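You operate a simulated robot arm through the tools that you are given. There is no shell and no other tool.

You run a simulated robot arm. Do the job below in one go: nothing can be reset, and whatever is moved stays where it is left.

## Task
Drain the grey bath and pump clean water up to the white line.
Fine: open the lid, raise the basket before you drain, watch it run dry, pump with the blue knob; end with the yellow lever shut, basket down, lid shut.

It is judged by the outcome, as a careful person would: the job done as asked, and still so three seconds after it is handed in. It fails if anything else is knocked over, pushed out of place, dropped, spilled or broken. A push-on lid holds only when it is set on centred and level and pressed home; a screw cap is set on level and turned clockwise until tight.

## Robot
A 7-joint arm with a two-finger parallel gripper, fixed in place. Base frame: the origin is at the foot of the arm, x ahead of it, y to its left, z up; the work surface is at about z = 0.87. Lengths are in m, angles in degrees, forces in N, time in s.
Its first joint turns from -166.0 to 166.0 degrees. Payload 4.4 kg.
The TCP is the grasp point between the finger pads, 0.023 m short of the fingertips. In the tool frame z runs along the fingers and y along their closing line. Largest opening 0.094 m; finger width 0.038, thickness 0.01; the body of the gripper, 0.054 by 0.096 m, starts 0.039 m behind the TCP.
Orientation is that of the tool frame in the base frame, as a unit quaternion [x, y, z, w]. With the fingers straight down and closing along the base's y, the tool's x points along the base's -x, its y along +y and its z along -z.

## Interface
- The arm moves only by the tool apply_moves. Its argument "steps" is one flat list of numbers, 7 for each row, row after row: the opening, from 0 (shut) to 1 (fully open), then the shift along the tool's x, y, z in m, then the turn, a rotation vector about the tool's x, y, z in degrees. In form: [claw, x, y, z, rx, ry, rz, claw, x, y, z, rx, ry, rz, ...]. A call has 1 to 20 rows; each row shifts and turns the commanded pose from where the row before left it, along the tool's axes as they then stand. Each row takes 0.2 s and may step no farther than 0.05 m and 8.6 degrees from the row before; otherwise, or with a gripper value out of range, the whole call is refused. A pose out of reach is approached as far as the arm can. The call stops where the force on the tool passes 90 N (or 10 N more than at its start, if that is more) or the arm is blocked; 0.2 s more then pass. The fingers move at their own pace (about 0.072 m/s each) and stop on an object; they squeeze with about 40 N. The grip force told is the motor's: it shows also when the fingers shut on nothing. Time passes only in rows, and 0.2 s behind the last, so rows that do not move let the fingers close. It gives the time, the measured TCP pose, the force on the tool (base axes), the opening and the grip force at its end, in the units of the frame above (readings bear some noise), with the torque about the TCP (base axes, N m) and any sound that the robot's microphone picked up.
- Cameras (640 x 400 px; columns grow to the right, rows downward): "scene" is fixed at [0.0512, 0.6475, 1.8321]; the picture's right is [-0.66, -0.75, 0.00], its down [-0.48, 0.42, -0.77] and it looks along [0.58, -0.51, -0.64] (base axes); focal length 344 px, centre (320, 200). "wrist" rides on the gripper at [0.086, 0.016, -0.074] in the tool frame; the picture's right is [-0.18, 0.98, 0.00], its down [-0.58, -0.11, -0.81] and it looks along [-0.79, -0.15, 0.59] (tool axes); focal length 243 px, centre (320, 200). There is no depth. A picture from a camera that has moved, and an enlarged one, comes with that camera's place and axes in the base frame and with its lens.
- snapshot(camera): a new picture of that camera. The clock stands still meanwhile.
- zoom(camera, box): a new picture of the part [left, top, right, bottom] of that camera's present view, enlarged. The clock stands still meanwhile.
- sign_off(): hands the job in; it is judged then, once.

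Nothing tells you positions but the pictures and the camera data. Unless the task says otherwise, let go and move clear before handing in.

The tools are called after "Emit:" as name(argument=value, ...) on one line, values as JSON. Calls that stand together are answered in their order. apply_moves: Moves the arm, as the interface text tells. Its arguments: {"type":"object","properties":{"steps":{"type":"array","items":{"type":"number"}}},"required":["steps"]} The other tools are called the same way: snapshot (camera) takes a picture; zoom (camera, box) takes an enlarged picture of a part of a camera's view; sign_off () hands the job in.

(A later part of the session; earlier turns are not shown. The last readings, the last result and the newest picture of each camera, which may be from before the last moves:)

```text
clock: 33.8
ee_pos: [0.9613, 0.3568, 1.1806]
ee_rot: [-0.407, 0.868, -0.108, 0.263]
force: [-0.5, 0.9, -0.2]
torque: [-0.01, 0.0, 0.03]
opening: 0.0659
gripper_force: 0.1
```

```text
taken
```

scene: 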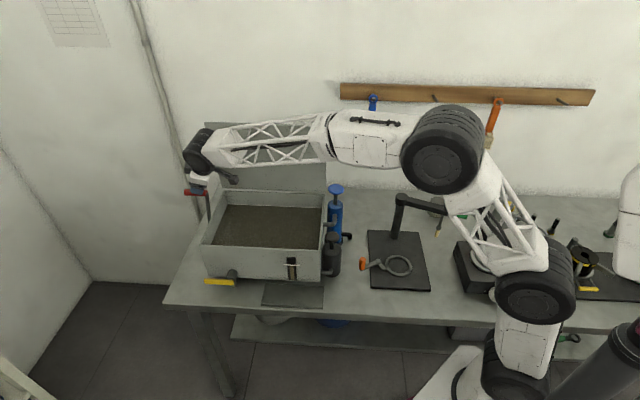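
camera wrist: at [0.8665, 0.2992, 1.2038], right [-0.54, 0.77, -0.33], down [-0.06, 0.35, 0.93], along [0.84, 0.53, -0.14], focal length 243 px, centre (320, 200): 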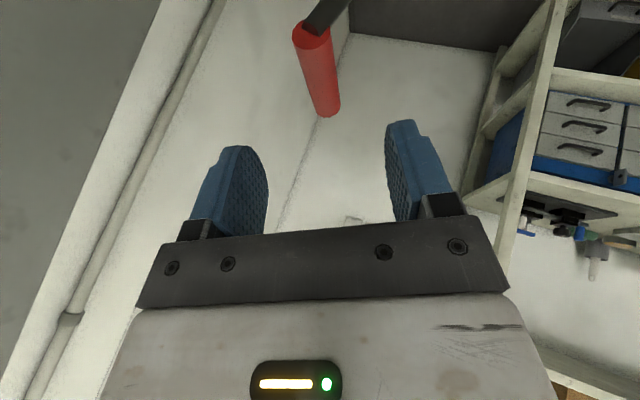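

The grip now refines to about L 0.975, B 0.464, z 1.098, straight ahead of the fingers. I'll advance 10 cm along the tool axis.

Emit:
apply_moves(steps=[0.7, 0, 0, 0.035, 0, 0, 0, 0.7, 0, 0, 0.035, 0, 0, 0, 0.7, 0, 0, 0.027, 0, 0, 0, 0.7, 0, 0, 0, 0, 0, 0])

Emit:
snapshot(camera="wrist")

Emit:
zoom(camera="scene", box=[160, 100, 350, 300])

```text
clock: 34.8
ee_pos: [1.0158, 0.3599, 1.0999]
ee_rot: [-0.407, 0.868, -0.108, 0.263]
force: [0.3, -0.3, 0.0]
torque: [0.0, -0.01, 0.0]
opening: 0.066
gripper_force: 0.1
```

```text
taken
camera wrist: at [0.9193, 0.3023, 1.123], right [-0.54, 0.77, -0.33], down [-0.06, 0.35, 0.93], along [0.84, 0.53, -0.14], focal length 243 px, centre (320, 200)
```

wrist: 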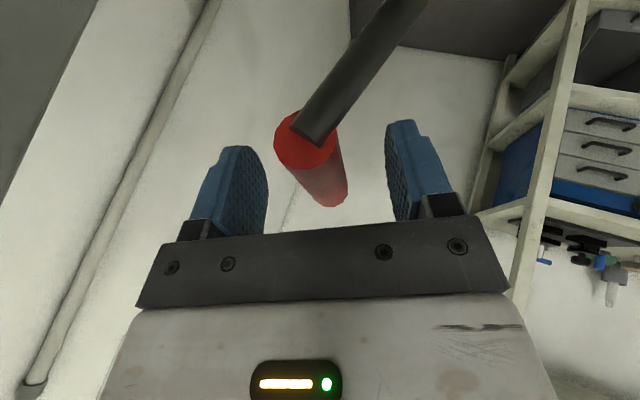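

```text
2.00 times, centred on (255, 200) of scene
camera zoom: at [0.0512, 0.6475, 1.8321], right [-0.66, -0.75, 0.0], down [-0.48, 0.42, -0.77], along [0.58, -0.51, -0.64], focal length 688 px, centre (450, 200)
```

zoom: 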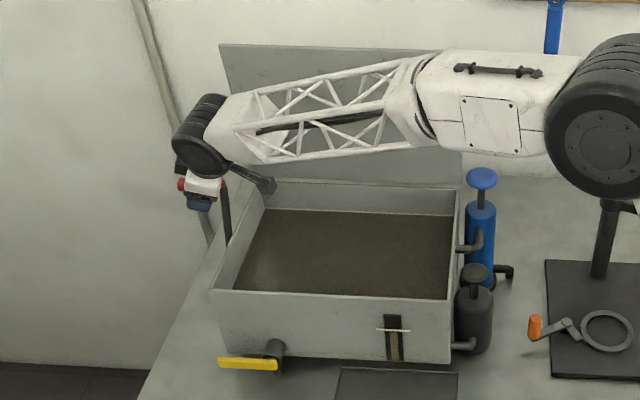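

The grip cylinder lies between the fingers near the TCP. Closing on it.

Emit:
apply_moves(steps=[0, 0, 0, 0, 0, 0, 0, 0, 0, 0, 0, 0, 0, 0, 0, 0, 0, 0, 0, 0, 0, 0, 0, 0, 0, 0, 0, 0])

Emit:
snapshot(camera="wrist")

```text
clock: 35.8
ee_pos: [1.0163, 0.3589, 1.1007]
ee_rot: [-0.407, 0.868, -0.108, 0.264]
force: [3.6, -0.2, 1.0]
torque: [0.09, -0.35, -0.48]
opening: 0.0236
gripper_force: 44.6
```

```text
taken
camera wrist: at [0.9192, 0.3023, 1.1232], right [-0.54, 0.77, -0.33], down [-0.06, 0.35, 0.93], along [0.84, 0.53, -0.14], focal length 243 px, centre (320, 200)
```

wrist: 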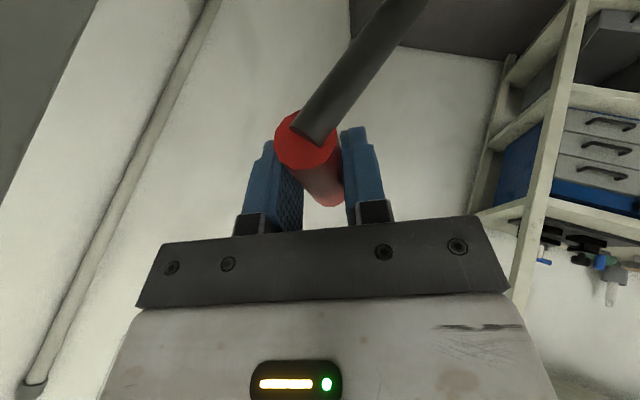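

The lever is gripped. I'll try a small pull forward along its arc to see which way it gives.

Emit:
apply_moves(steps=[0, -0.0044, 0.0105, -0.0099, 0, 0, 0, 0, 0, 0, 0, 0, 0, 0])

Emit:
zoom(camera="scene", box=[160, 100, 350, 300])

```text
clock: 36.4
ee_pos: [1.0045, 0.3694, 1.1046]
ee_rot: [-0.408, 0.868, -0.107, 0.263]
force: [11.1, 7.6, -9.8]
torque: [0.2, -0.62, -0.55]
opening: 0.0239
gripper_force: 45.3
```

```text
2.00 times, centred on (255, 200) of scene
camera zoom: at [0.0512, 0.6475, 1.8321], right [-0.66, -0.75, 0.0], down [-0.48, 0.42, -0.77], along [0.58, -0.51, -0.64], focal length 688 px, centre (450, 200)
```

zoom: 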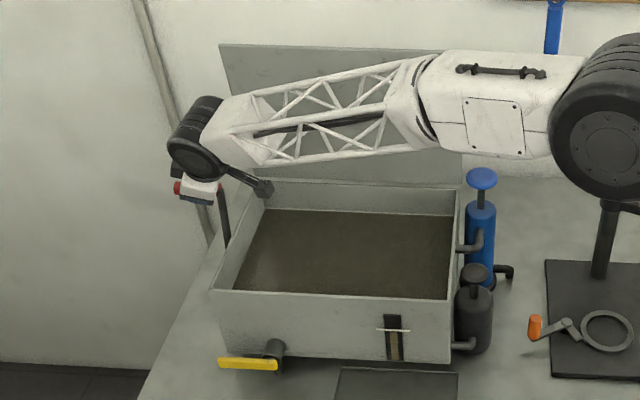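

The lever moves forward freely with little force. I'll follow its arc further and watch the basket.

Emit:
apply_moves(steps=[0, -0.0026, 0.0145, -0.0059, 0, 0, 0, 0, -0.0025, 0.0141, -0.0057, 0, 0, 0, 0, -0.0021, 0.0145, -0.0047, 0, 0, 0, 0, 0, 0, 0, 0, 0, 0])

Emit:
zoom(camera="scene", box=[160, 100, 350, 300])

```text
clock: 37.4
ee_pos: [0.9735, 0.4034, 1.1089]
ee_rot: [-0.407, 0.868, -0.108, 0.265]
force: [-13.2, -17.4, 30.8]
torque: [-0.18, -0.13, -0.44]
opening: 0.0238
gripper_force: 45.4
```

```text
2.00 times, centred on (255, 200) of scene
camera zoom: at [0.0512, 0.6475, 1.8321], right [-0.66, -0.75, 0.0], down [-0.48, 0.42, -0.77], along [0.58, -0.51, -0.64], focal length 688 px, centre (450, 200)
```

zoom: 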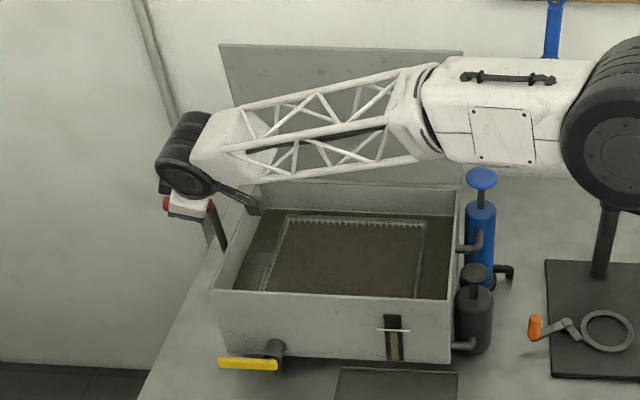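

The wire basket is breaking the surface, so forward raises it. Continuing along the arc.

Emit:
apply_moves(steps=[0, -0.0026, 0.0142, -0.0058, 0, 0, 0, 0, -0.0012, 0.0144, -0.0025, 0, 0, 0, 0, 0, 0, 0, 0, 0, 0])

Emit:
zoom(camera="scene", box=[160, 100, 350, 300])

```text
clock: 38.2
ee_pos: [0.9526, 0.4234, 1.1006]
ee_rot: [-0.408, 0.868, -0.108, 0.264]
force: [11.4, 8.2, 2.6]
torque: [0.49, -1.03, -0.3]
opening: 0.0236
gripper_force: 44.5
```

```text
2.00 times, centred on (255, 200) of scene
camera zoom: at [0.0512, 0.6475, 1.8321], right [-0.66, -0.75, 0.0], down [-0.48, 0.42, -0.77], along [0.58, -0.51, -0.64], focal length 688 px, centre (450, 200)
```

zoom: 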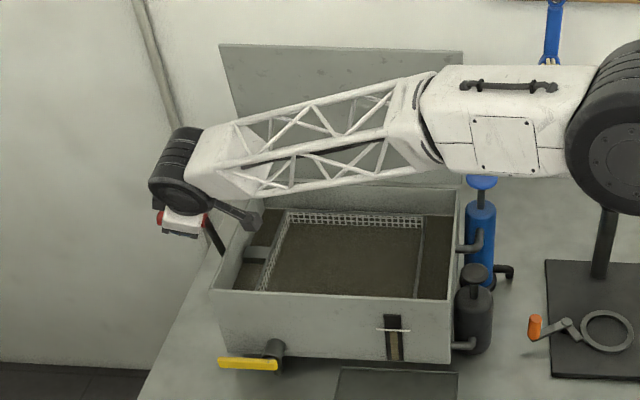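

Emit:
apply_moves(steps=[0, -0.0005, 0.0139, -0.0011, 0, 0, 0, 0, 0.0001, 0.0141, 0.0002, 0, 0, 0, 0, 0, 0, 0, 0, 0, 0])

Emit:
zoom(camera="scene", box=[160, 100, 350, 300])

Emit:
snapshot(camera="wrist")

```text
clock: 39.0
ee_pos: [0.9333, 0.4408, 1.0914]
ee_rot: [-0.408, 0.868, -0.108, 0.264]
force: [-15.9, -14.1, 11.7]
torque: [0.04, -0.46, -0.42]
opening: 0.0238
gripper_force: 45.1
```

```text
2.00 times, centred on (255, 200) of scene
camera zoom: at [0.0512, 0.6475, 1.8321], right [-0.66, -0.75, 0.0], down [-0.48, 0.42, -0.77], along [0.58, -0.51, -0.64], focal length 688 px, centre (450, 200)
```

zoom: 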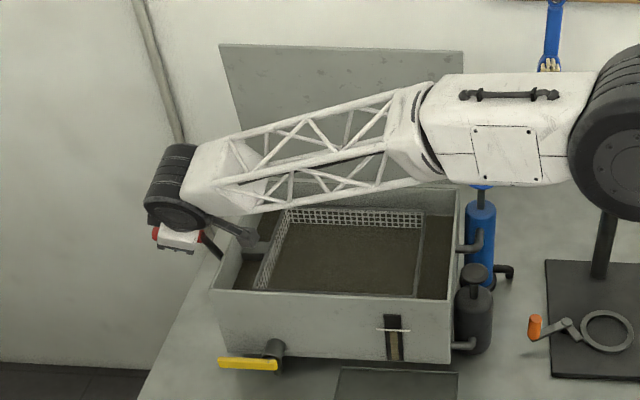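

```text
taken
camera wrist: at [0.8378, 0.3835, 1.1148], right [-0.54, 0.77, -0.33], down [-0.06, 0.35, 0.93], along [0.84, 0.53, -0.14], focal length 243 px, centre (320, 200)
```

wrist: 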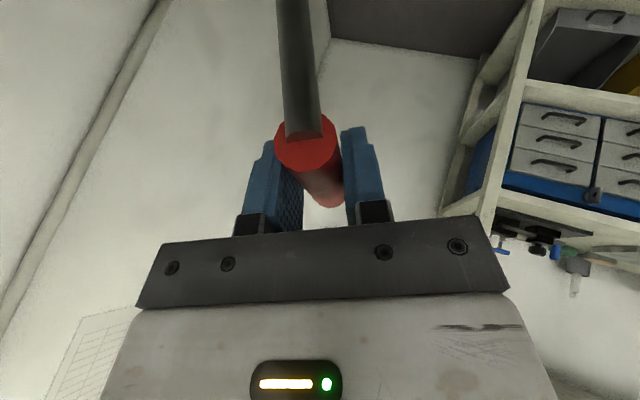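

Emit:
apply_moves(steps=[0, 0.0008, 0.0149, 0.0017, 0, 0, 0, 0, 0.0013, 0.014, 0.003, 0, 0, 0, 0, 0, 0, 0, 0, 0, 0])

Emit:
zoom(camera="scene", box=[160, 100, 350, 300])

```text
clock: 39.8
ee_pos: [0.9189, 0.4572, 1.0739]
ee_rot: [-0.408, 0.868, -0.108, 0.264]
force: [-8.9, -8.3, 6.2]
torque: [-0.05, -0.4, -0.55]
opening: 0.024
gripper_force: 45.1
```

```text
2.00 times, centred on (255, 200) of scene
camera zoom: at [0.0512, 0.6475, 1.8321], right [-0.66, -0.75, 0.0], down [-0.48, 0.42, -0.77], along [0.58, -0.51, -0.64], focal length 688 px, centre (450, 200)
```

zoom: 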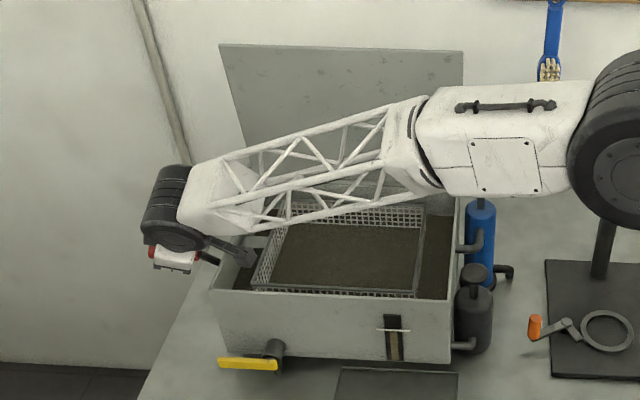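

The basket keeps rising with low force. I'll continue to the lever's end stop while watching the wrist camera's clearance to the bath wall.

Emit:
apply_moves(steps=[0, 0.0019, 0.0147, 0.0041, 0, 0, 0, 0, 0, 0, 0, 0, 0, 0])

Emit:
zoom(camera="scene", box=[180, 170, 290, 270])

Emit:
snapshot(camera="wrist")

```text
clock: 40.4
ee_pos: [0.9085, 0.4685, 1.064]
ee_rot: [-0.408, 0.868, -0.107, 0.264]
force: [10.6, 5.5, 3.4]
torque: [0.54, -1.08, -0.17]
opening: 0.0235
gripper_force: 45.3
```

```text
4.00 times, centred on (235, 220) of scene
camera zoom: at [0.0512, 0.6475, 1.8321], right [-0.66, -0.75, 0.0], down [-0.48, 0.42, -0.77], along [0.58, -0.51, -0.64], focal length 1376 px, centre (660, 120)
```

zoom: 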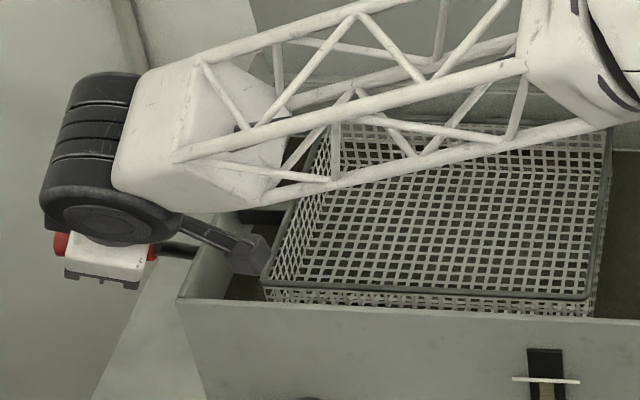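

```text
taken
camera wrist: at [0.8123, 0.4095, 1.0878], right [-0.54, 0.77, -0.33], down [-0.06, 0.35, 0.93], along [0.84, 0.53, -0.14], focal length 243 px, centre (320, 200)
```

wrist: 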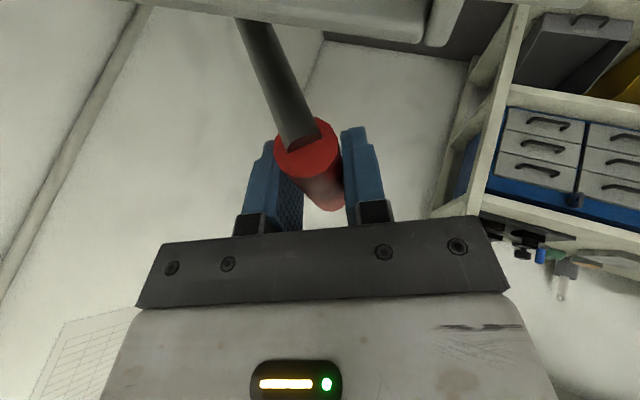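

The basket mesh is now clear of the water, but the wrist camera is getting close to the basket rim. I'll swing the tool more upright about the closing axis to raise the camera, then continue to the lever's stop.

Emit:
apply_moves(steps=[0, 0, 0, 0, 0, 6, 0, 0, 0, 0, 0, 0, 6, 0, 0, 0, 0, 0, 0, 6, 0, 0, 0, 0, 0, 0, 0, 0])

Emit:
zoom(camera="scene", box=[180, 170, 290, 270])

Emit:
snapshot(camera="wrist")

```text
clock: 41.4
ee_pos: [0.9083, 0.4665, 1.0649]
ee_rot: [-0.386, 0.898, -0.17, 0.124]
force: [4.8, 1.9, -0.8]
torque: [-0.05, -0.1, -0.62]
opening: 0.0238
gripper_force: 45.1
```

```text
4.00 times, centred on (235, 220) of scene
camera zoom: at [0.0512, 0.6475, 1.8321], right [-0.66, -0.75, 0.0], down [-0.48, 0.42, -0.77], along [0.58, -0.51, -0.64], focal length 1376 px, centre (660, 120)
```

zoom: 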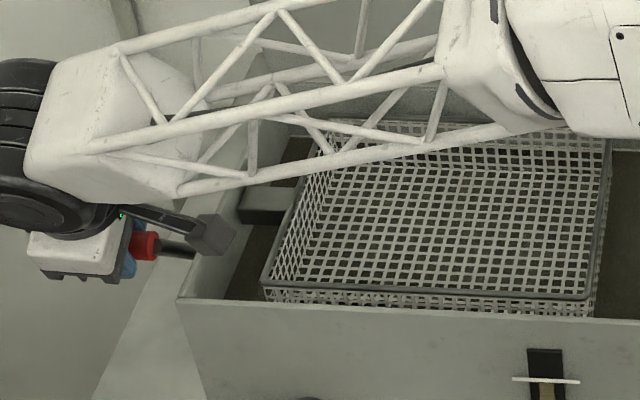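

```text
taken
camera wrist: at [0.8139, 0.4295, 1.1177], right [-0.52, 0.77, -0.38], down [0.18, 0.53, 0.83], along [0.84, 0.36, -0.41], focal length 243 px, centre (320, 200)
```

wrist: 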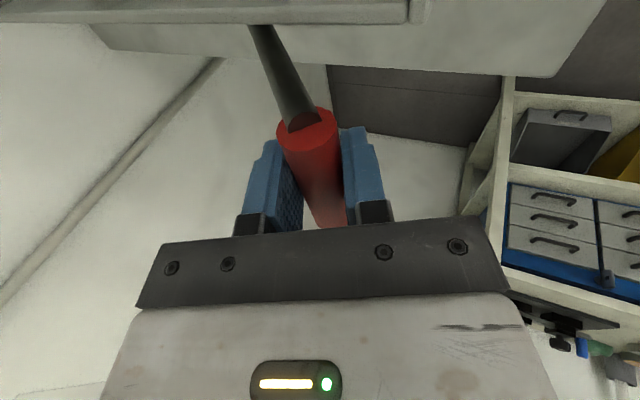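

Emit:
apply_moves(steps=[0, 0.0006, 0.0121, 0.0057, 0, 0, 0, 0, 0, 0, 0, 0, 0, 0])

Emit:
zoom(camera="scene", box=[180, 150, 350, 280])

```text
clock: 42.0
ee_pos: [0.9031, 0.4726, 1.0563]
ee_rot: [-0.387, 0.898, -0.17, 0.125]
force: [-5.9, -0.3, 13.4]
torque: [0.27, -0.65, -0.32]
opening: 0.0239
gripper_force: 44.8
```

```text
3.08 times, centred on (265, 215) of scene
camera zoom: at [0.0512, 0.6475, 1.8321], right [-0.66, -0.75, 0.0], down [-0.48, 0.42, -0.77], along [0.58, -0.51, -0.64], focal length 1058 px, centre (489, 154)
```

zoom: 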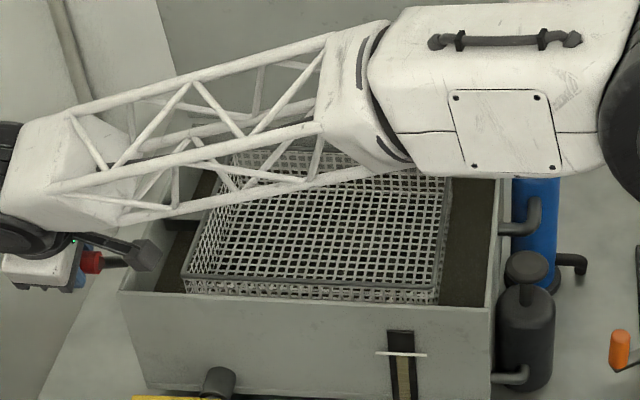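

Emit:
apply_moves(steps=[0, 0.0007, 0.0124, 0.0073, 0, 0, 0, 0, 0, 0, 0, 0, 0, 0])

Emit:
zoom(camera="scene", box=[180, 150, 350, 280])

```text
clock: 42.6
ee_pos: [0.8948, 0.4794, 1.0439]
ee_rot: [-0.386, 0.898, -0.17, 0.124]
force: [-7.1, 19.4, 16.9]
torque: [0.72, -0.74, -0.28]
opening: 0.0237
gripper_force: 44.8
```

```text
3.08 times, centred on (265, 215) of scene
camera zoom: at [0.0512, 0.6475, 1.8321], right [-0.66, -0.75, 0.0], down [-0.48, 0.42, -0.77], along [0.58, -0.51, -0.64], focal length 1058 px, centre (489, 154)
```

zoom: 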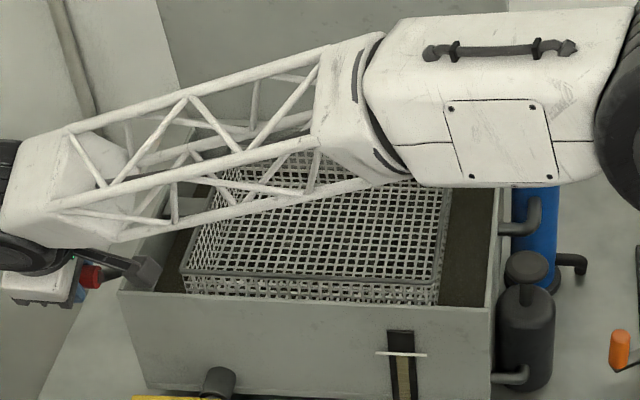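

Emit:
apply_moves(steps=[0, 0.0009, 0.012, 0.0078, 0, 0, 0, 0, 0, 0, 0, 0, 0, 0])

Emit:
zoom(camera="scene", box=[180, 150, 350, 280])

Emit:
snapshot(camera="wrist")

```text
clock: 43.2
ee_pos: [0.8931, 0.4813, 1.0373]
ee_rot: [-0.384, 0.898, -0.169, 0.128]
force: [43.3, -35.7, 61.0]
torque: [-0.26, -0.34, 0.25]
opening: 0.0238
gripper_force: 45.0
```

```text
3.08 times, centred on (265, 215) of scene
camera zoom: at [0.0512, 0.6475, 1.8321], right [-0.66, -0.75, 0.0], down [-0.48, 0.42, -0.77], along [0.58, -0.51, -0.64], focal length 1058 px, centre (489, 154)
```

zoom: 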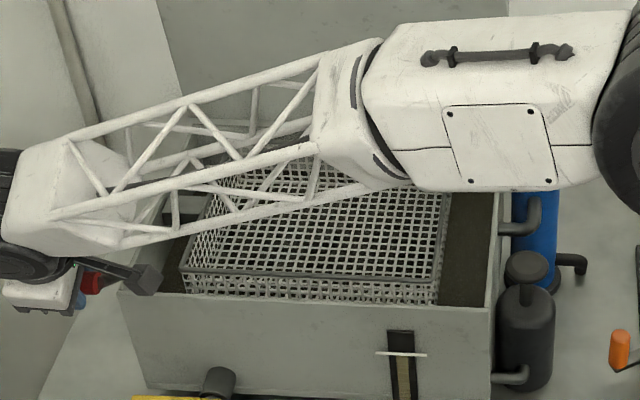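

```text
taken
camera wrist: at [0.7983, 0.4442, 1.0889], right [-0.51, 0.77, -0.38], down [0.17, 0.52, 0.83], along [0.84, 0.36, -0.4], focal length 243 px, centre (320, 200)
```

wrist: 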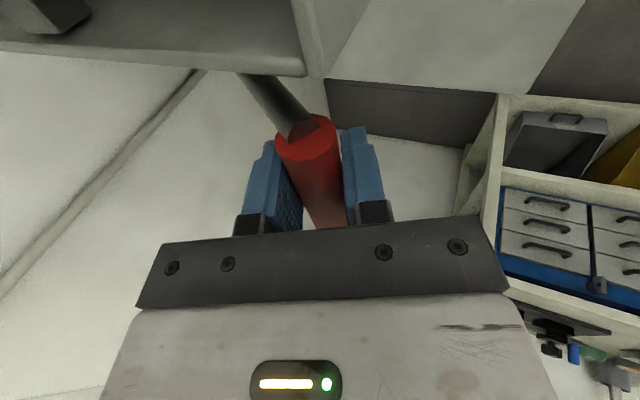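

The lever has hit its end stop (about 80 N opposing), so the basket is fully up. I'll relax the push and loosen the fingers slightly to see whether it holds.

Emit:
apply_moves(steps=[0, -0.0002, -0.003, -0.0019, 0, 0, 0, 0, 0, 0, 0, 0, 0, 0, 0.36, 0, 0, 0, 0, 0, 0, 0.36, 0, 0, 0, 0, 0, 0, 0.36, 0, 0, 0, 0, 0, 0, 0.36, 0, 0, 0, 0, 0, 0, 0.36, 0, 0, 0, 0, 0, 0])

Emit:
snapshot(camera="wrist")

Emit:
zoom(camera="scene", box=[180, 150, 350, 280])

```text
clock: 43.8
ee_pos: [0.8945, 0.4799, 1.0373]
ee_rot: [-0.384, 0.899, -0.17, 0.127]
force: [10.6, -15.2, 6.4]
torque: [-0.33, 0.2, -0.37]
opening: 0.0238
gripper_force: 44.7
stopped in row 2: the force on the tool passed its limit at 94 N (the readings are from after the stop); the commanded pose is now the measured one
```

```text
taken
camera wrist: at [0.7987, 0.4435, 1.0892], right [-0.51, 0.77, -0.38], down [0.17, 0.52, 0.83], along [0.84, 0.36, -0.4], focal length 243 px, centre (320, 200)
```

wrist: 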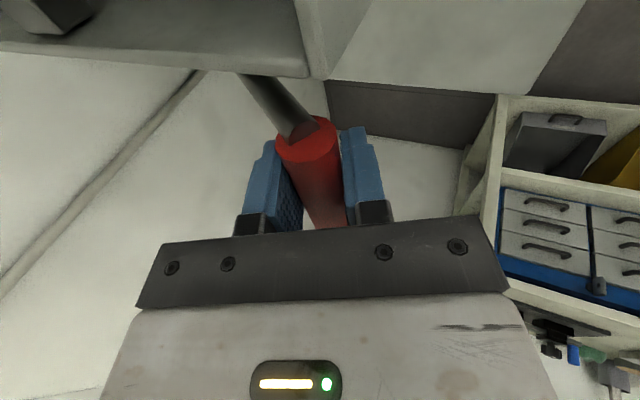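

```text
3.08 times, centred on (265, 215) of scene
camera zoom: at [0.0512, 0.6475, 1.8321], right [-0.66, -0.75, 0.0], down [-0.48, 0.42, -0.77], along [0.58, -0.51, -0.64], focal length 1058 px, centre (489, 154)
```

zoom: 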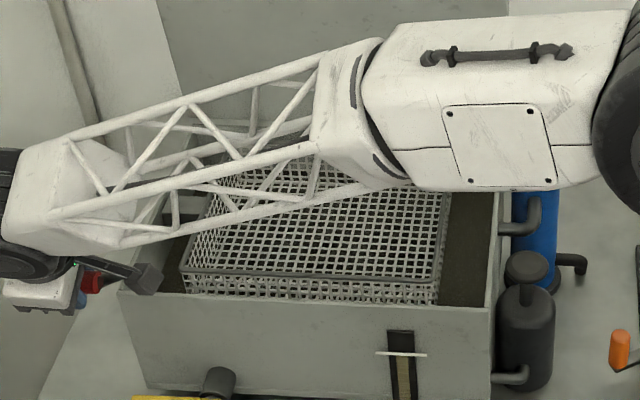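

The command was reset at the measured pose and the load is now small. Next I'll loosen the fingers slightly.

Emit:
apply_moves(steps=[0.36, 0, 0, 0, 0, 0, 0, 0.36, 0, 0, 0, 0, 0, 0, 0.36, 0, 0, 0, 0, 0, 0, 0.36, 0, 0, 0, 0, 0, 0, 0.36, 0, 0, 0, 0, 0, 0, 0.36, 0, 0, 0, 0, 0, 0])

Emit:
snapshot(camera="wrist")

Emit:
zoom(camera="scene", box=[180, 150, 350, 280])

```text
clock: 45.2
ee_pos: [0.8933, 0.4818, 1.0366]
ee_rot: [-0.385, 0.899, -0.169, 0.127]
force: [0.3, 0.0, 0.5]
torque: [0.01, -0.01, -0.02]
opening: 0.0339
gripper_force: 0.0
```

```text
taken
camera wrist: at [0.7981, 0.4444, 1.0887], right [-0.51, 0.77, -0.38], down [0.17, 0.52, 0.83], along [0.84, 0.36, -0.4], focal length 243 px, centre (320, 200)
```

wrist: 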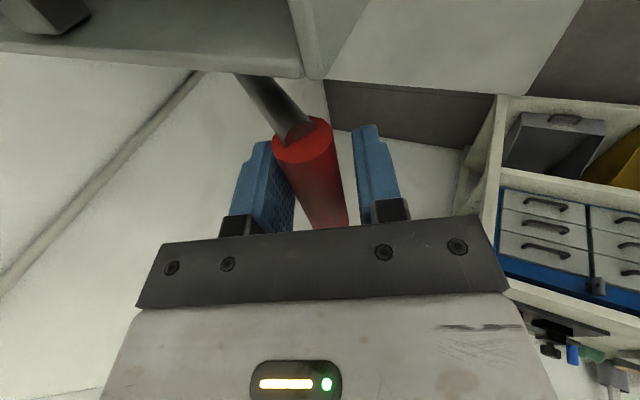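

```text
3.08 times, centred on (265, 215) of scene
camera zoom: at [0.0512, 0.6475, 1.8321], right [-0.66, -0.75, 0.0], down [-0.48, 0.42, -0.77], along [0.58, -0.51, -0.64], focal length 1058 px, centre (489, 154)
```

zoom: 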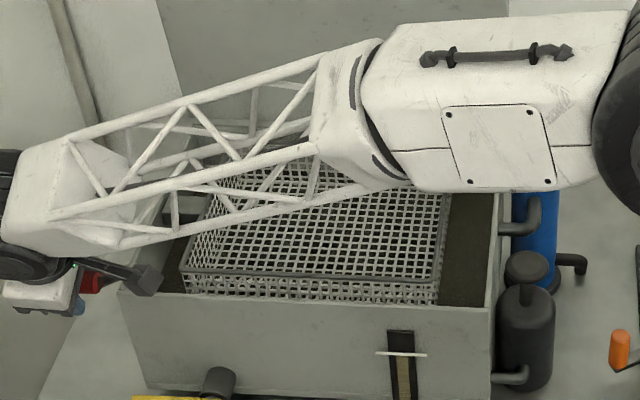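

The lever holds with no force on it. I'll open wider and withdraw along the tool axis, then check that the basket stays up.

Emit:
apply_moves(steps=[0.6, 0, 0, 0, 0, 0, 0, 0.6, 0, 0, 0, 0, 0, 0, 0.6, 0, 0, -0.03, 0, 0, 0, 0.6, 0, 0, -0.04, 0, 0, 0, 0.6, 0, 0, -0.045, 0, 0, 0, 0.6, 0, 0, -0.045, 0, 0, 0, 0.6, 0, 0, 0, 0, 0, 0])

Emit:
snapshot(camera="wrist")

Emit:
snapshot(camera="scene")

```text
clock: 46.8
ee_pos: [0.8349, 0.5138, 1.1826]
ee_rot: [-0.385, 0.898, -0.17, 0.126]
force: [-0.1, -0.4, -0.1]
torque: [0.02, 0.0, -0.06]
opening: 0.0565
gripper_force: 0.0
```

```text
taken
camera wrist: at [0.74, 0.4763, 1.235], right [-0.51, 0.77, -0.38], down [0.17, 0.53, 0.83], along [0.84, 0.36, -0.4], focal length 243 px, centre (320, 200)
```

wrist: 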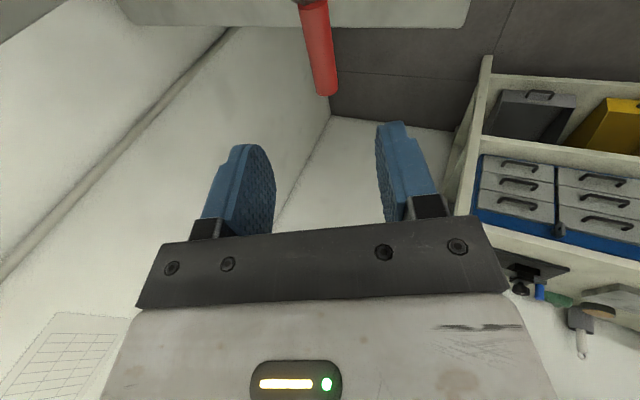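

```text
taken
```

scene: 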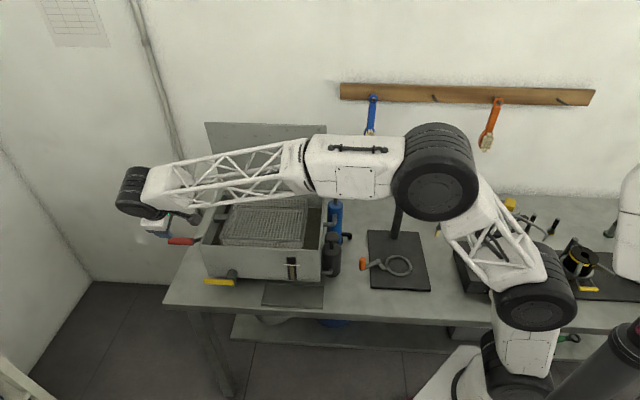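

The basket is up, with the red lever resting forward. Now I'll bring the hand upright in front of the bath and look at the yellow valve up close.

Emit:
apply_moves(steps=[0.6, 0, 0, 0, 0, 6, 0, 0.6, 0, 0, 0, -8, 0, 0, 0.6, 0, 0, 0, -8, 0, 0, 0.6, 0, 0, 0, -8, 0, 0, 0.6, 0.0235, 0.0368, -0.005, 0, 0, 0, 0.6, 0.0235, 0.0368, -0.005, 0, 0, 0, 0.6, 0.0235, 0.0368, -0.005, 0, 0, 0, 0.6, 0.0235, 0.0368, -0.005, 0, 0, 0, 0.6, 0, 0, 0, 0, 0, 8.2, 0.6, 0, 0, 0, 0, 0, 8.2, 0.6, 0, 0, 0, 0, 0, 8.2, 0.6, 0, 0, 0, 0, 0, 8.2, 0.6, 0, 0, 0, 0, 0, 8.2, 0.6, 0, 0, 0, 0, 0, 8.2, 0.6, 0, 0, 0, 0, 0, 8.2, 0.6, 0, 0, 0, 0, 0, 8.2, 0.6, 0, 0, 0, 0, 0, 8.2, 0.6, 0, 0, 0, 0, 0, 8.2, 0.6, 0, 0, 0, 0, 0, 8.2, 0.6, 0, 0, 0, 0, 0, 0])

Emit:
snapshot(camera="wrist")

Emit:
zoom(camera="wrist", box=[200, 0, 480, 200])

Emit:
snapshot(camera="scene")

```text
clock: 51.0
ee_pos: [0.6644, 0.5521, 1.2028]
ee_rot: [0.384, 0.923, 0.001, -0.003]
force: [0.1, -0.6, 0.5]
torque: [0.01, 0.03, -0.01]
opening: 0.0566
gripper_force: 0.1
```

```text
taken
camera wrist: at [0.6165, 0.625, 1.2767], right [0.83, 0.56, 0.0], down [0.34, -0.49, 0.8], along [0.45, -0.66, -0.6], focal length 243 px, centre (320, 200)
```

wrist: 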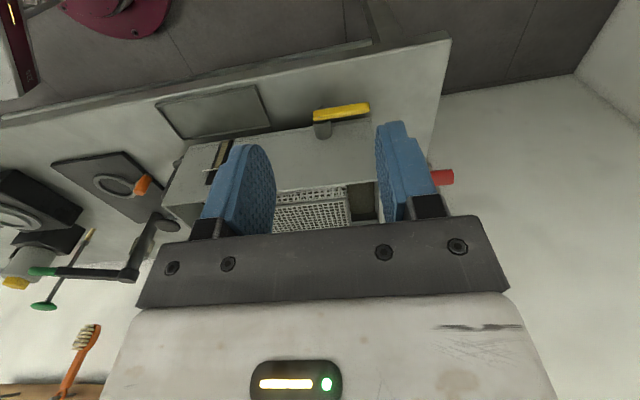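

```text
2.00 times, centred on (340, 100) of wrist
camera zoom: at [0.6165, 0.625, 1.2767], right [0.83, 0.56, 0.0], down [0.34, -0.49, 0.8], along [0.45, -0.66, -0.6], focal length 485 px, centre (280, 400)
```

zoom: 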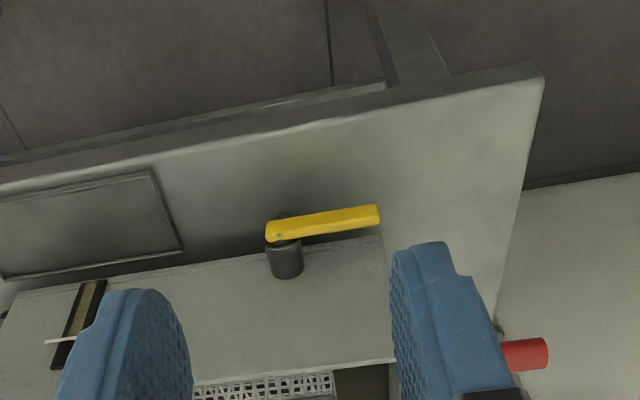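

```text
taken
```

scene: 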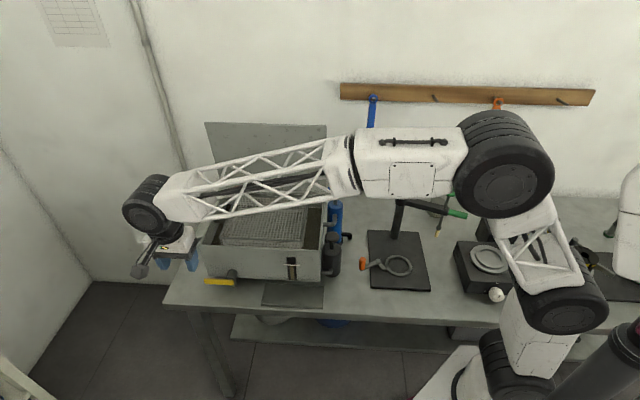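

The yellow lever lies along the front at about L 0.82–0.91, B 0.226, z 0.93. Its pivot is the short pipe at L≈0.833, so from this low pivot it can only swing upward to open. I'll turn the hand back and hover above the lever to check alignment.

Emit:
apply_moves(steps=[0.4, 0, 0, 0, 0, 0, -8.2, 0.4, 0, 0, 0, 0, 0, -8.2, 0.4, 0, 0, 0, 0, 0, -8.2, 0.4, 0, 0, 0, 0, 0, -8.2, 0.4, 0, 0, 0, 0, 0, -8.2, 0.4, 0, 0, 0, 0, 0, -8.2, 0.4, 0, 0, 0, 0, 0, -8.2, 0.4, 0, 0, 0, 0, 0, -8.2, 0.4, 0, 0, 0, 0, 0, -8.2, 0.4, 0, 0, 0, 0, 0, -8.2, 0.4, 0, 0, 0, 0, 0, -8.2, 0.4, -0.0063, -0.0367, 0.02, 0, 0, 0, 0.4, -0.0063, -0.0367, 0.02, 0, 0, 0, 0.4, -0.0063, -0.0367, 0.02, 0, 0, 0, 0.4, -0.0063, -0.0367, 0.02, 0, 0, 0, 0.4, 0, 0, 0, 5, 0, 0, 0.4, 0, 0, 0, 5, 0, 0, 0.4, 0, 0, 0, 0, 0, 0])

Emit:
snapshot(camera="wrist")

Emit:
snapshot(camera="scene")

```text
clock: 54.8
ee_pos: [0.7858, 0.4671, 1.1222]
ee_rot: [-0.382, 0.92, -0.079, 0.032]
force: [0.0, -0.7, -0.2]
torque: [0.03, 0.0, 0.0]
opening: 0.0377
gripper_force: 0.0
```

```text
taken
camera wrist: at [0.7055, 0.4262, 1.1918], right [-0.56, 0.81, -0.17], down [0.39, 0.43, 0.81], along [0.73, 0.39, -0.56], focal length 243 px, centre (320, 200)
```

wrist: 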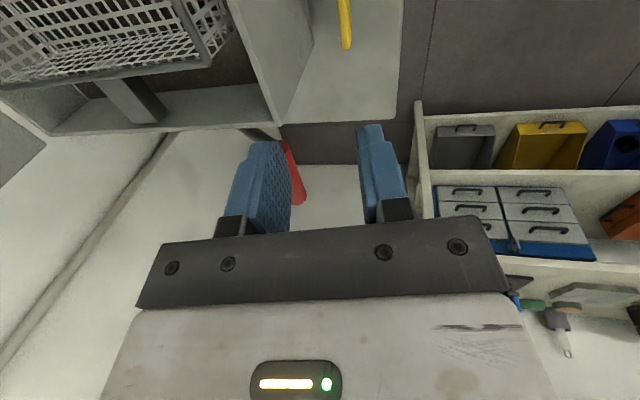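

```text
taken
```

scene: 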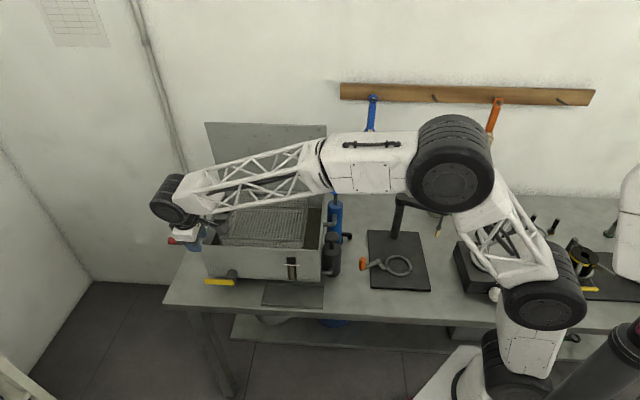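

The view refines the lever to B≈0.234, z≈0.92, with its end at L≈0.908. The wall is too close behind it for an upright grip, so I'll close the fingers into a rod, tilt 45° in from the front, and lift the lever from underneath.

Emit:
apply_moves(steps=[0, 0, 0, 0, 7, 0, 0, 0, 0, 0, 0, 7, 0, 0, 0, 0, 0, 0, 7, 0, 0, 0, 0, 0, 0, 7, 0, 0, 0, 0, 0, 0, 7, 0, 0, 0, -0.0015, 0.0401, 0.0104, 0, 0, 0, 0, -0.0015, 0.0401, 0.0104, 0, 0, 0, 0, -0.0015, 0.0401, 0.0104, 0, 0, 0, 0, -0.0015, 0.0401, 0.0104, 0, 0, 0, 0, 0, 0, 0, 0, 0, 0])

Emit:
snapshot(camera="wrist")

Emit:
zoom(camera="scene", box=[130, 150, 350, 310])

```text
clock: 57.0
ee_pos: [0.7318, 0.5311, 0.9794]
ee_rot: [-0.355, 0.854, -0.351, 0.146]
force: [0.6, -0.7, -0.1]
torque: [0.02, 0.02, 0.02]
opening: 0.0
gripper_force: 40.0
```

```text
taken
camera wrist: at [0.6261, 0.5149, 1.02], right [-0.36, 0.62, -0.69], down [0.06, 0.76, 0.65], along [0.93, 0.19, -0.32], focal length 243 px, centre (320, 200)
```

wrist: 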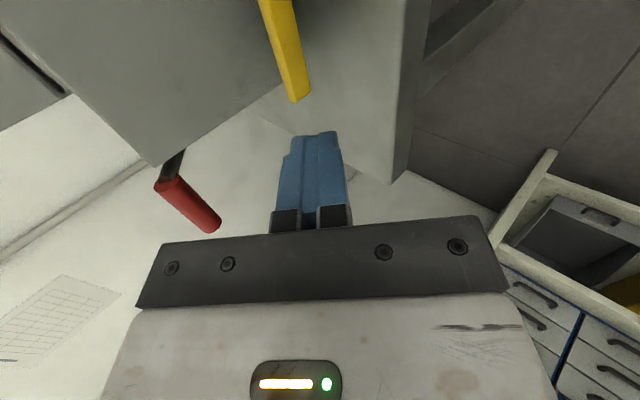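

```text
2.50 times, centred on (240, 230) of scene
camera zoom: at [0.0512, 0.6475, 1.8321], right [-0.66, -0.75, 0.0], down [-0.48, 0.42, -0.77], along [0.58, -0.51, -0.64], focal length 860 px, centre (520, 125)
```

zoom: 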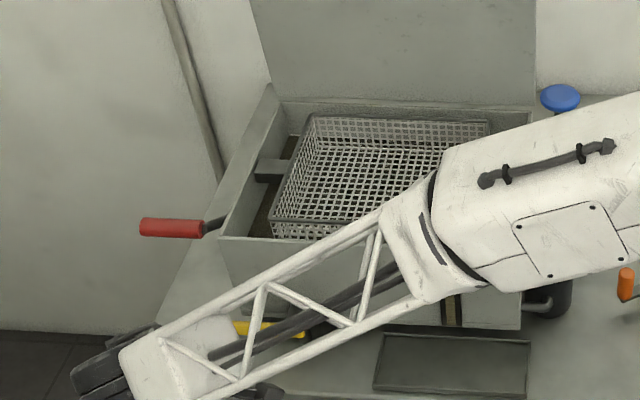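

The lever end is confirmed at about (B 0.231, z 0.916). I'll shift 7 mm lower to pass under its front edge, then slide the closed fingers in beneath it.

Emit:
apply_moves(steps=[0, 0, 0.007, 0, 0, 0, 0, 0, 0, 0, 0.035, 0, 0, 0, 0, 0, 0, 0.035, 0, 0, 0, 0, 0, 0, 0.024, 0, 0, 0, 0, 0, 0, 0, 0, 0, 0])

Emit:
snapshot(camera="wrist")

```text
clock: 58.2
ee_pos: [0.7741, 0.4879, 0.9075]
ee_rot: [-0.354, 0.854, -0.351, 0.146]
force: [-0.2, -0.4, -0.5]
torque: [0.02, 0.0, 0.02]
opening: 0.0001
gripper_force: 40.1
```

```text
taken
camera wrist: at [0.6681, 0.4722, 0.9487], right [-0.36, 0.62, -0.69], down [0.06, 0.76, 0.65], along [0.93, 0.19, -0.32], focal length 243 px, centre (320, 200)
```

wrist: 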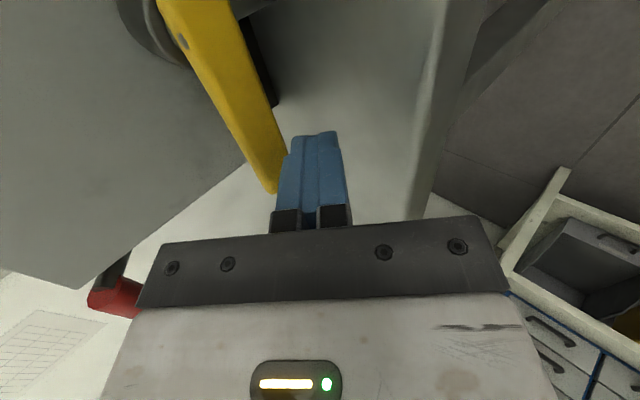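

The pivot screw on the lever's front face confirms it swings up and down. The closed fingers are just under the lever's end, so I'll begin lifting and watch the force.

Emit:
apply_moves(steps=[0, 0, -0.0064, -0.0064, 0, 0, 0, 0, -0.005, -0.0085, -0.0085, 0, 0, 0, 0, 0, 0, 0, 0, 0, 0])

Emit:
snapshot(camera="wrist")

```text
clock: 59.0
ee_pos: [0.7774, 0.4912, 0.9287]
ee_rot: [-0.355, 0.854, -0.351, 0.146]
force: [-0.1, 0.0, -0.3]
torque: [0.06, 0.03, -0.01]
opening: 0.0001
gripper_force: 40.1
```

```text
taken
camera wrist: at [0.6717, 0.475, 0.9692], right [-0.36, 0.62, -0.69], down [0.06, 0.76, 0.65], along [0.93, 0.19, -0.32], focal length 243 px, centre (320, 200)
```

wrist: 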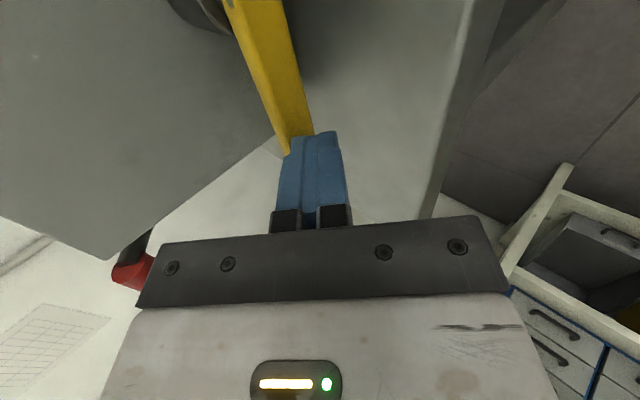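

The closed pair slid up in front of the lever without getting under it; the lever is slightly further back (B≈0.242) and low. I'll back off, tilt flatter to 60°, and use one finger below and one above the lever for the first part of the lift.

Emit:
apply_moves(steps=[0, 0, 0, -0.03, 0, 0, 0, 0, 0, 0, -0.03, 0, 0, 0, 0.38, 0, 0, 0, 7.5, 0, 0, 0.38, 0, 0, 0, 7.5, 0, 0, 0.38, 0.007, 0.0108, 0.0382, 0, 0, 0, 0.38, 0, 0, 0, 0, 0, 0])

Emit:
snapshot(camera="wrist")

Emit:
zoom(camera="wrist", box=[200, 40, 420, 240])

```text
clock: 60.4
ee_pos: [0.7618, 0.4955, 0.9444]
ee_rot: [-0.332, 0.801, -0.46, 0.191]
force: [0.7, -0.8, 0.1]
torque: [0.01, 0.02, 0.04]
opening: 0.0358
gripper_force: 0.0
```

```text
taken
camera wrist: at [0.6503, 0.4864, 0.9662], right [-0.22, 0.48, -0.85], down [-0.04, 0.86, 0.5], along [0.97, 0.15, -0.17], focal length 243 px, centre (320, 200)
```

wrist: 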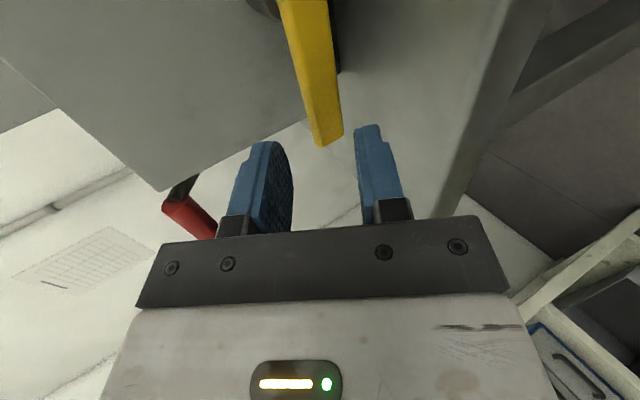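

```text
2.00 times, centred on (310, 140) of wrist
camera zoom: at [0.6503, 0.4864, 0.9662], right [-0.22, 0.48, -0.85], down [-0.04, 0.86, 0.5], along [0.97, 0.15, -0.17], focal length 485 px, centre (340, 320)
```

zoom: 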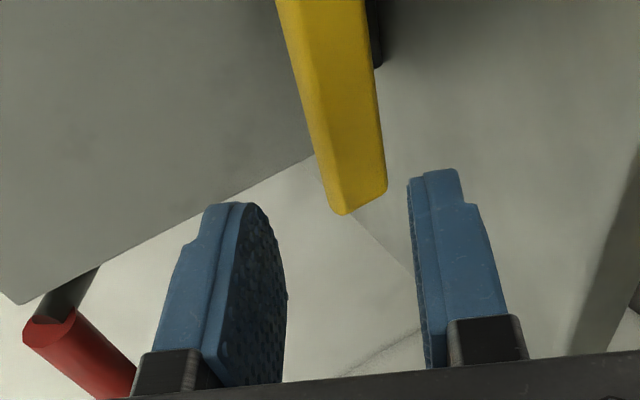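

The lever now lies neatly between the two fingers, about 58 mm ahead of the TCP. I'll advance 45 mm so the fingers straddle it.

Emit:
apply_moves(steps=[0.38, 0, 0.002, 0.02, 0, 0, 0, 0.38, 0, 0, 0.025, 0, 0, 0, 0.38, 0, 0, 0, 0, 0, 0])

Emit:
snapshot(camera="wrist")

```text
clock: 61.2
ee_pos: [0.7887, 0.4693, 0.9184]
ee_rot: [-0.333, 0.801, -0.46, 0.191]
force: [0.3, -0.3, -0.1]
torque: [-0.03, -0.03, -0.01]
opening: 0.0356
gripper_force: 0.0
```

```text
taken
camera wrist: at [0.6769, 0.4604, 0.9416], right [-0.22, 0.48, -0.85], down [-0.04, 0.86, 0.5], along [0.97, 0.15, -0.17], focal length 243 px, centre (320, 200)
```

wrist: 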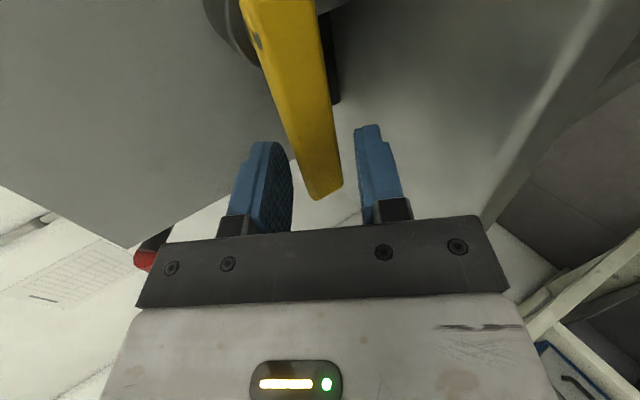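

The fingers straddle the lever. Now I'll lift about 20 mm so the lower finger starts swinging it up.

Emit:
apply_moves(steps=[0.38, 0, -0.0078, -0.0045, 0, 0, 0, 0.38, 0, -0.0061, -0.0035, 0, 0, 0, 0.38, 0, -0.0052, -0.003, 0, 0, 0, 0.38, 0, 0, 0, 0, 0, 0])

Emit:
snapshot(camera="wrist")

```text
clock: 62.2
ee_pos: [0.7888, 0.4695, 0.9414]
ee_rot: [-0.333, 0.8, -0.46, 0.192]
force: [0.6, 1.4, -0.2]
torque: [0.08, -0.04, 0.01]
opening: 0.0369
gripper_force: 1.3
```

```text
taken
camera wrist: at [0.677, 0.4605, 0.9644], right [-0.22, 0.48, -0.85], down [-0.04, 0.86, 0.5], along [0.97, 0.15, -0.17], focal length 243 px, centre (320, 200)
```

wrist: 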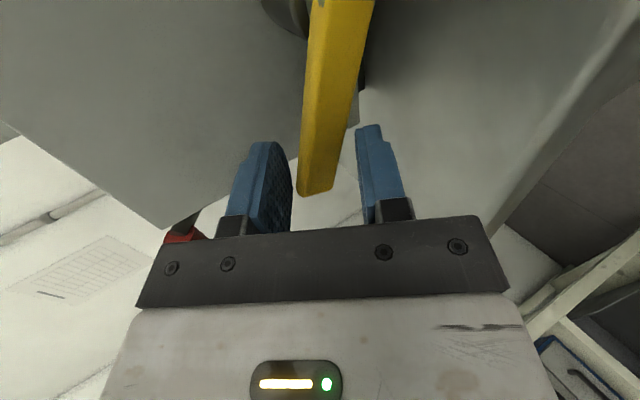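

The lever swung up by about 20° with hardly any force, so up is the opening direction. I'll carry on along its arc, rolling the hand with it.

Emit:
apply_moves(steps=[0.4, 0.0048, -0.0041, -0.0024, 0, 0, 7.5, 0.4, 0.0033, -0.0063, -0.0034, 0, 0, 7.5, 0.4, 0, 0, 0, 0, 0, 0])

Emit:
snapshot(camera="wrist")

Emit:
zoom(camera="scene", box=[130, 150, 350, 330])

```text
clock: 63.0
ee_pos: [0.7832, 0.4632, 0.9527]
ee_rot: [-0.224, 0.837, -0.432, 0.249]
force: [0.2, -0.2, -0.8]
torque: [0.03, -0.01, 0.02]
opening: 0.0379
gripper_force: 0.6
```

```text
taken
camera wrist: at [0.6677, 0.4668, 0.956], right [-0.02, 0.63, -0.78], down [-0.03, 0.78, 0.63], along [1.0, 0.03, 0.0], focal length 243 px, centre (320, 200)
```

wrist: 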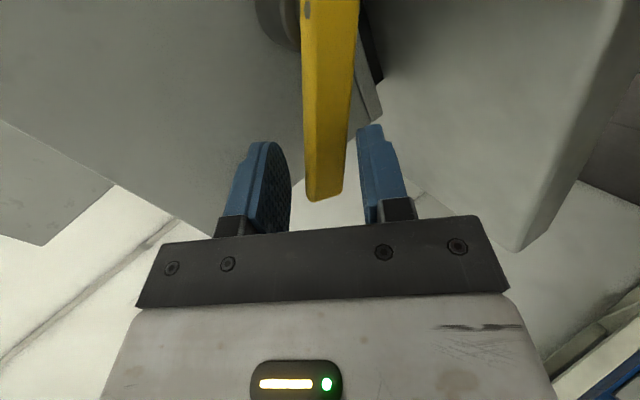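

```text
2.22 times, centred on (240, 240) of scene
camera zoom: at [0.0512, 0.6475, 1.8321], right [-0.66, -0.75, 0.0], down [-0.48, 0.42, -0.77], along [0.58, -0.51, -0.64], focal length 764 px, centre (498, 111)
```

zoom: 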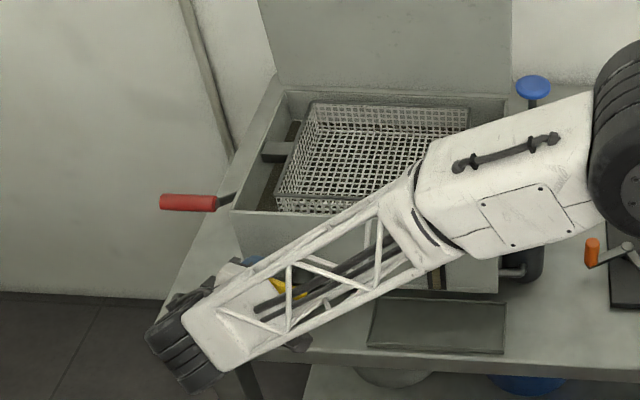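

Emit:
apply_moves(steps=[0.4, 0.0033, -0.0064, -0.0031, 0, 0, 7.5, 0.4, 0.0034, -0.0065, -0.0028, 0, 0, 7.5, 0.4, 0, 0, 0, 0, 0, 0])

Emit:
snapshot(camera="wrist")

Emit:
zoom(camera="scene", box=[130, 150, 350, 330])

```text
clock: 63.8
ee_pos: [0.7748, 0.4573, 0.9641]
ee_rot: [-0.114, 0.859, -0.395, 0.304]
force: [0.2, 2.3, -1.0]
torque: [0.11, 0.01, 0.02]
opening: 0.0388
gripper_force: 1.6
```

```text
taken
camera wrist: at [0.6622, 0.4754, 0.9508], right [0.19, 0.73, -0.66], down [-0.04, 0.67, 0.74], along [0.98, -0.11, 0.16], focal length 243 px, centre (320, 200)
```

wrist: 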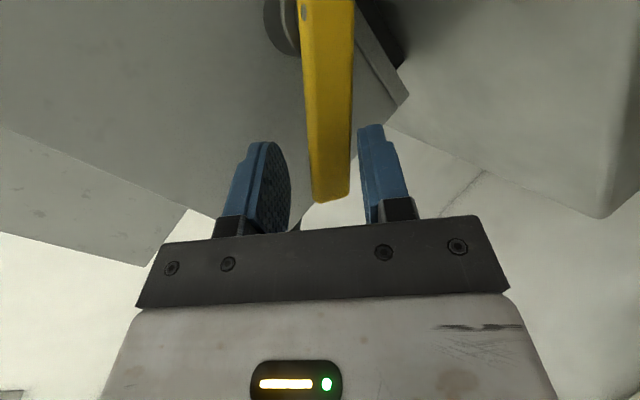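

```text
2.22 times, centred on (240, 240) of scene
camera zoom: at [0.0512, 0.6475, 1.8321], right [-0.66, -0.75, 0.0], down [-0.48, 0.42, -0.77], along [0.58, -0.51, -0.64], focal length 764 px, centre (498, 111)
```

zoom: 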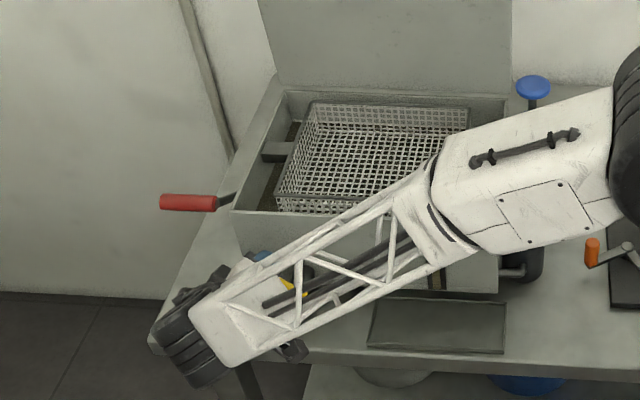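

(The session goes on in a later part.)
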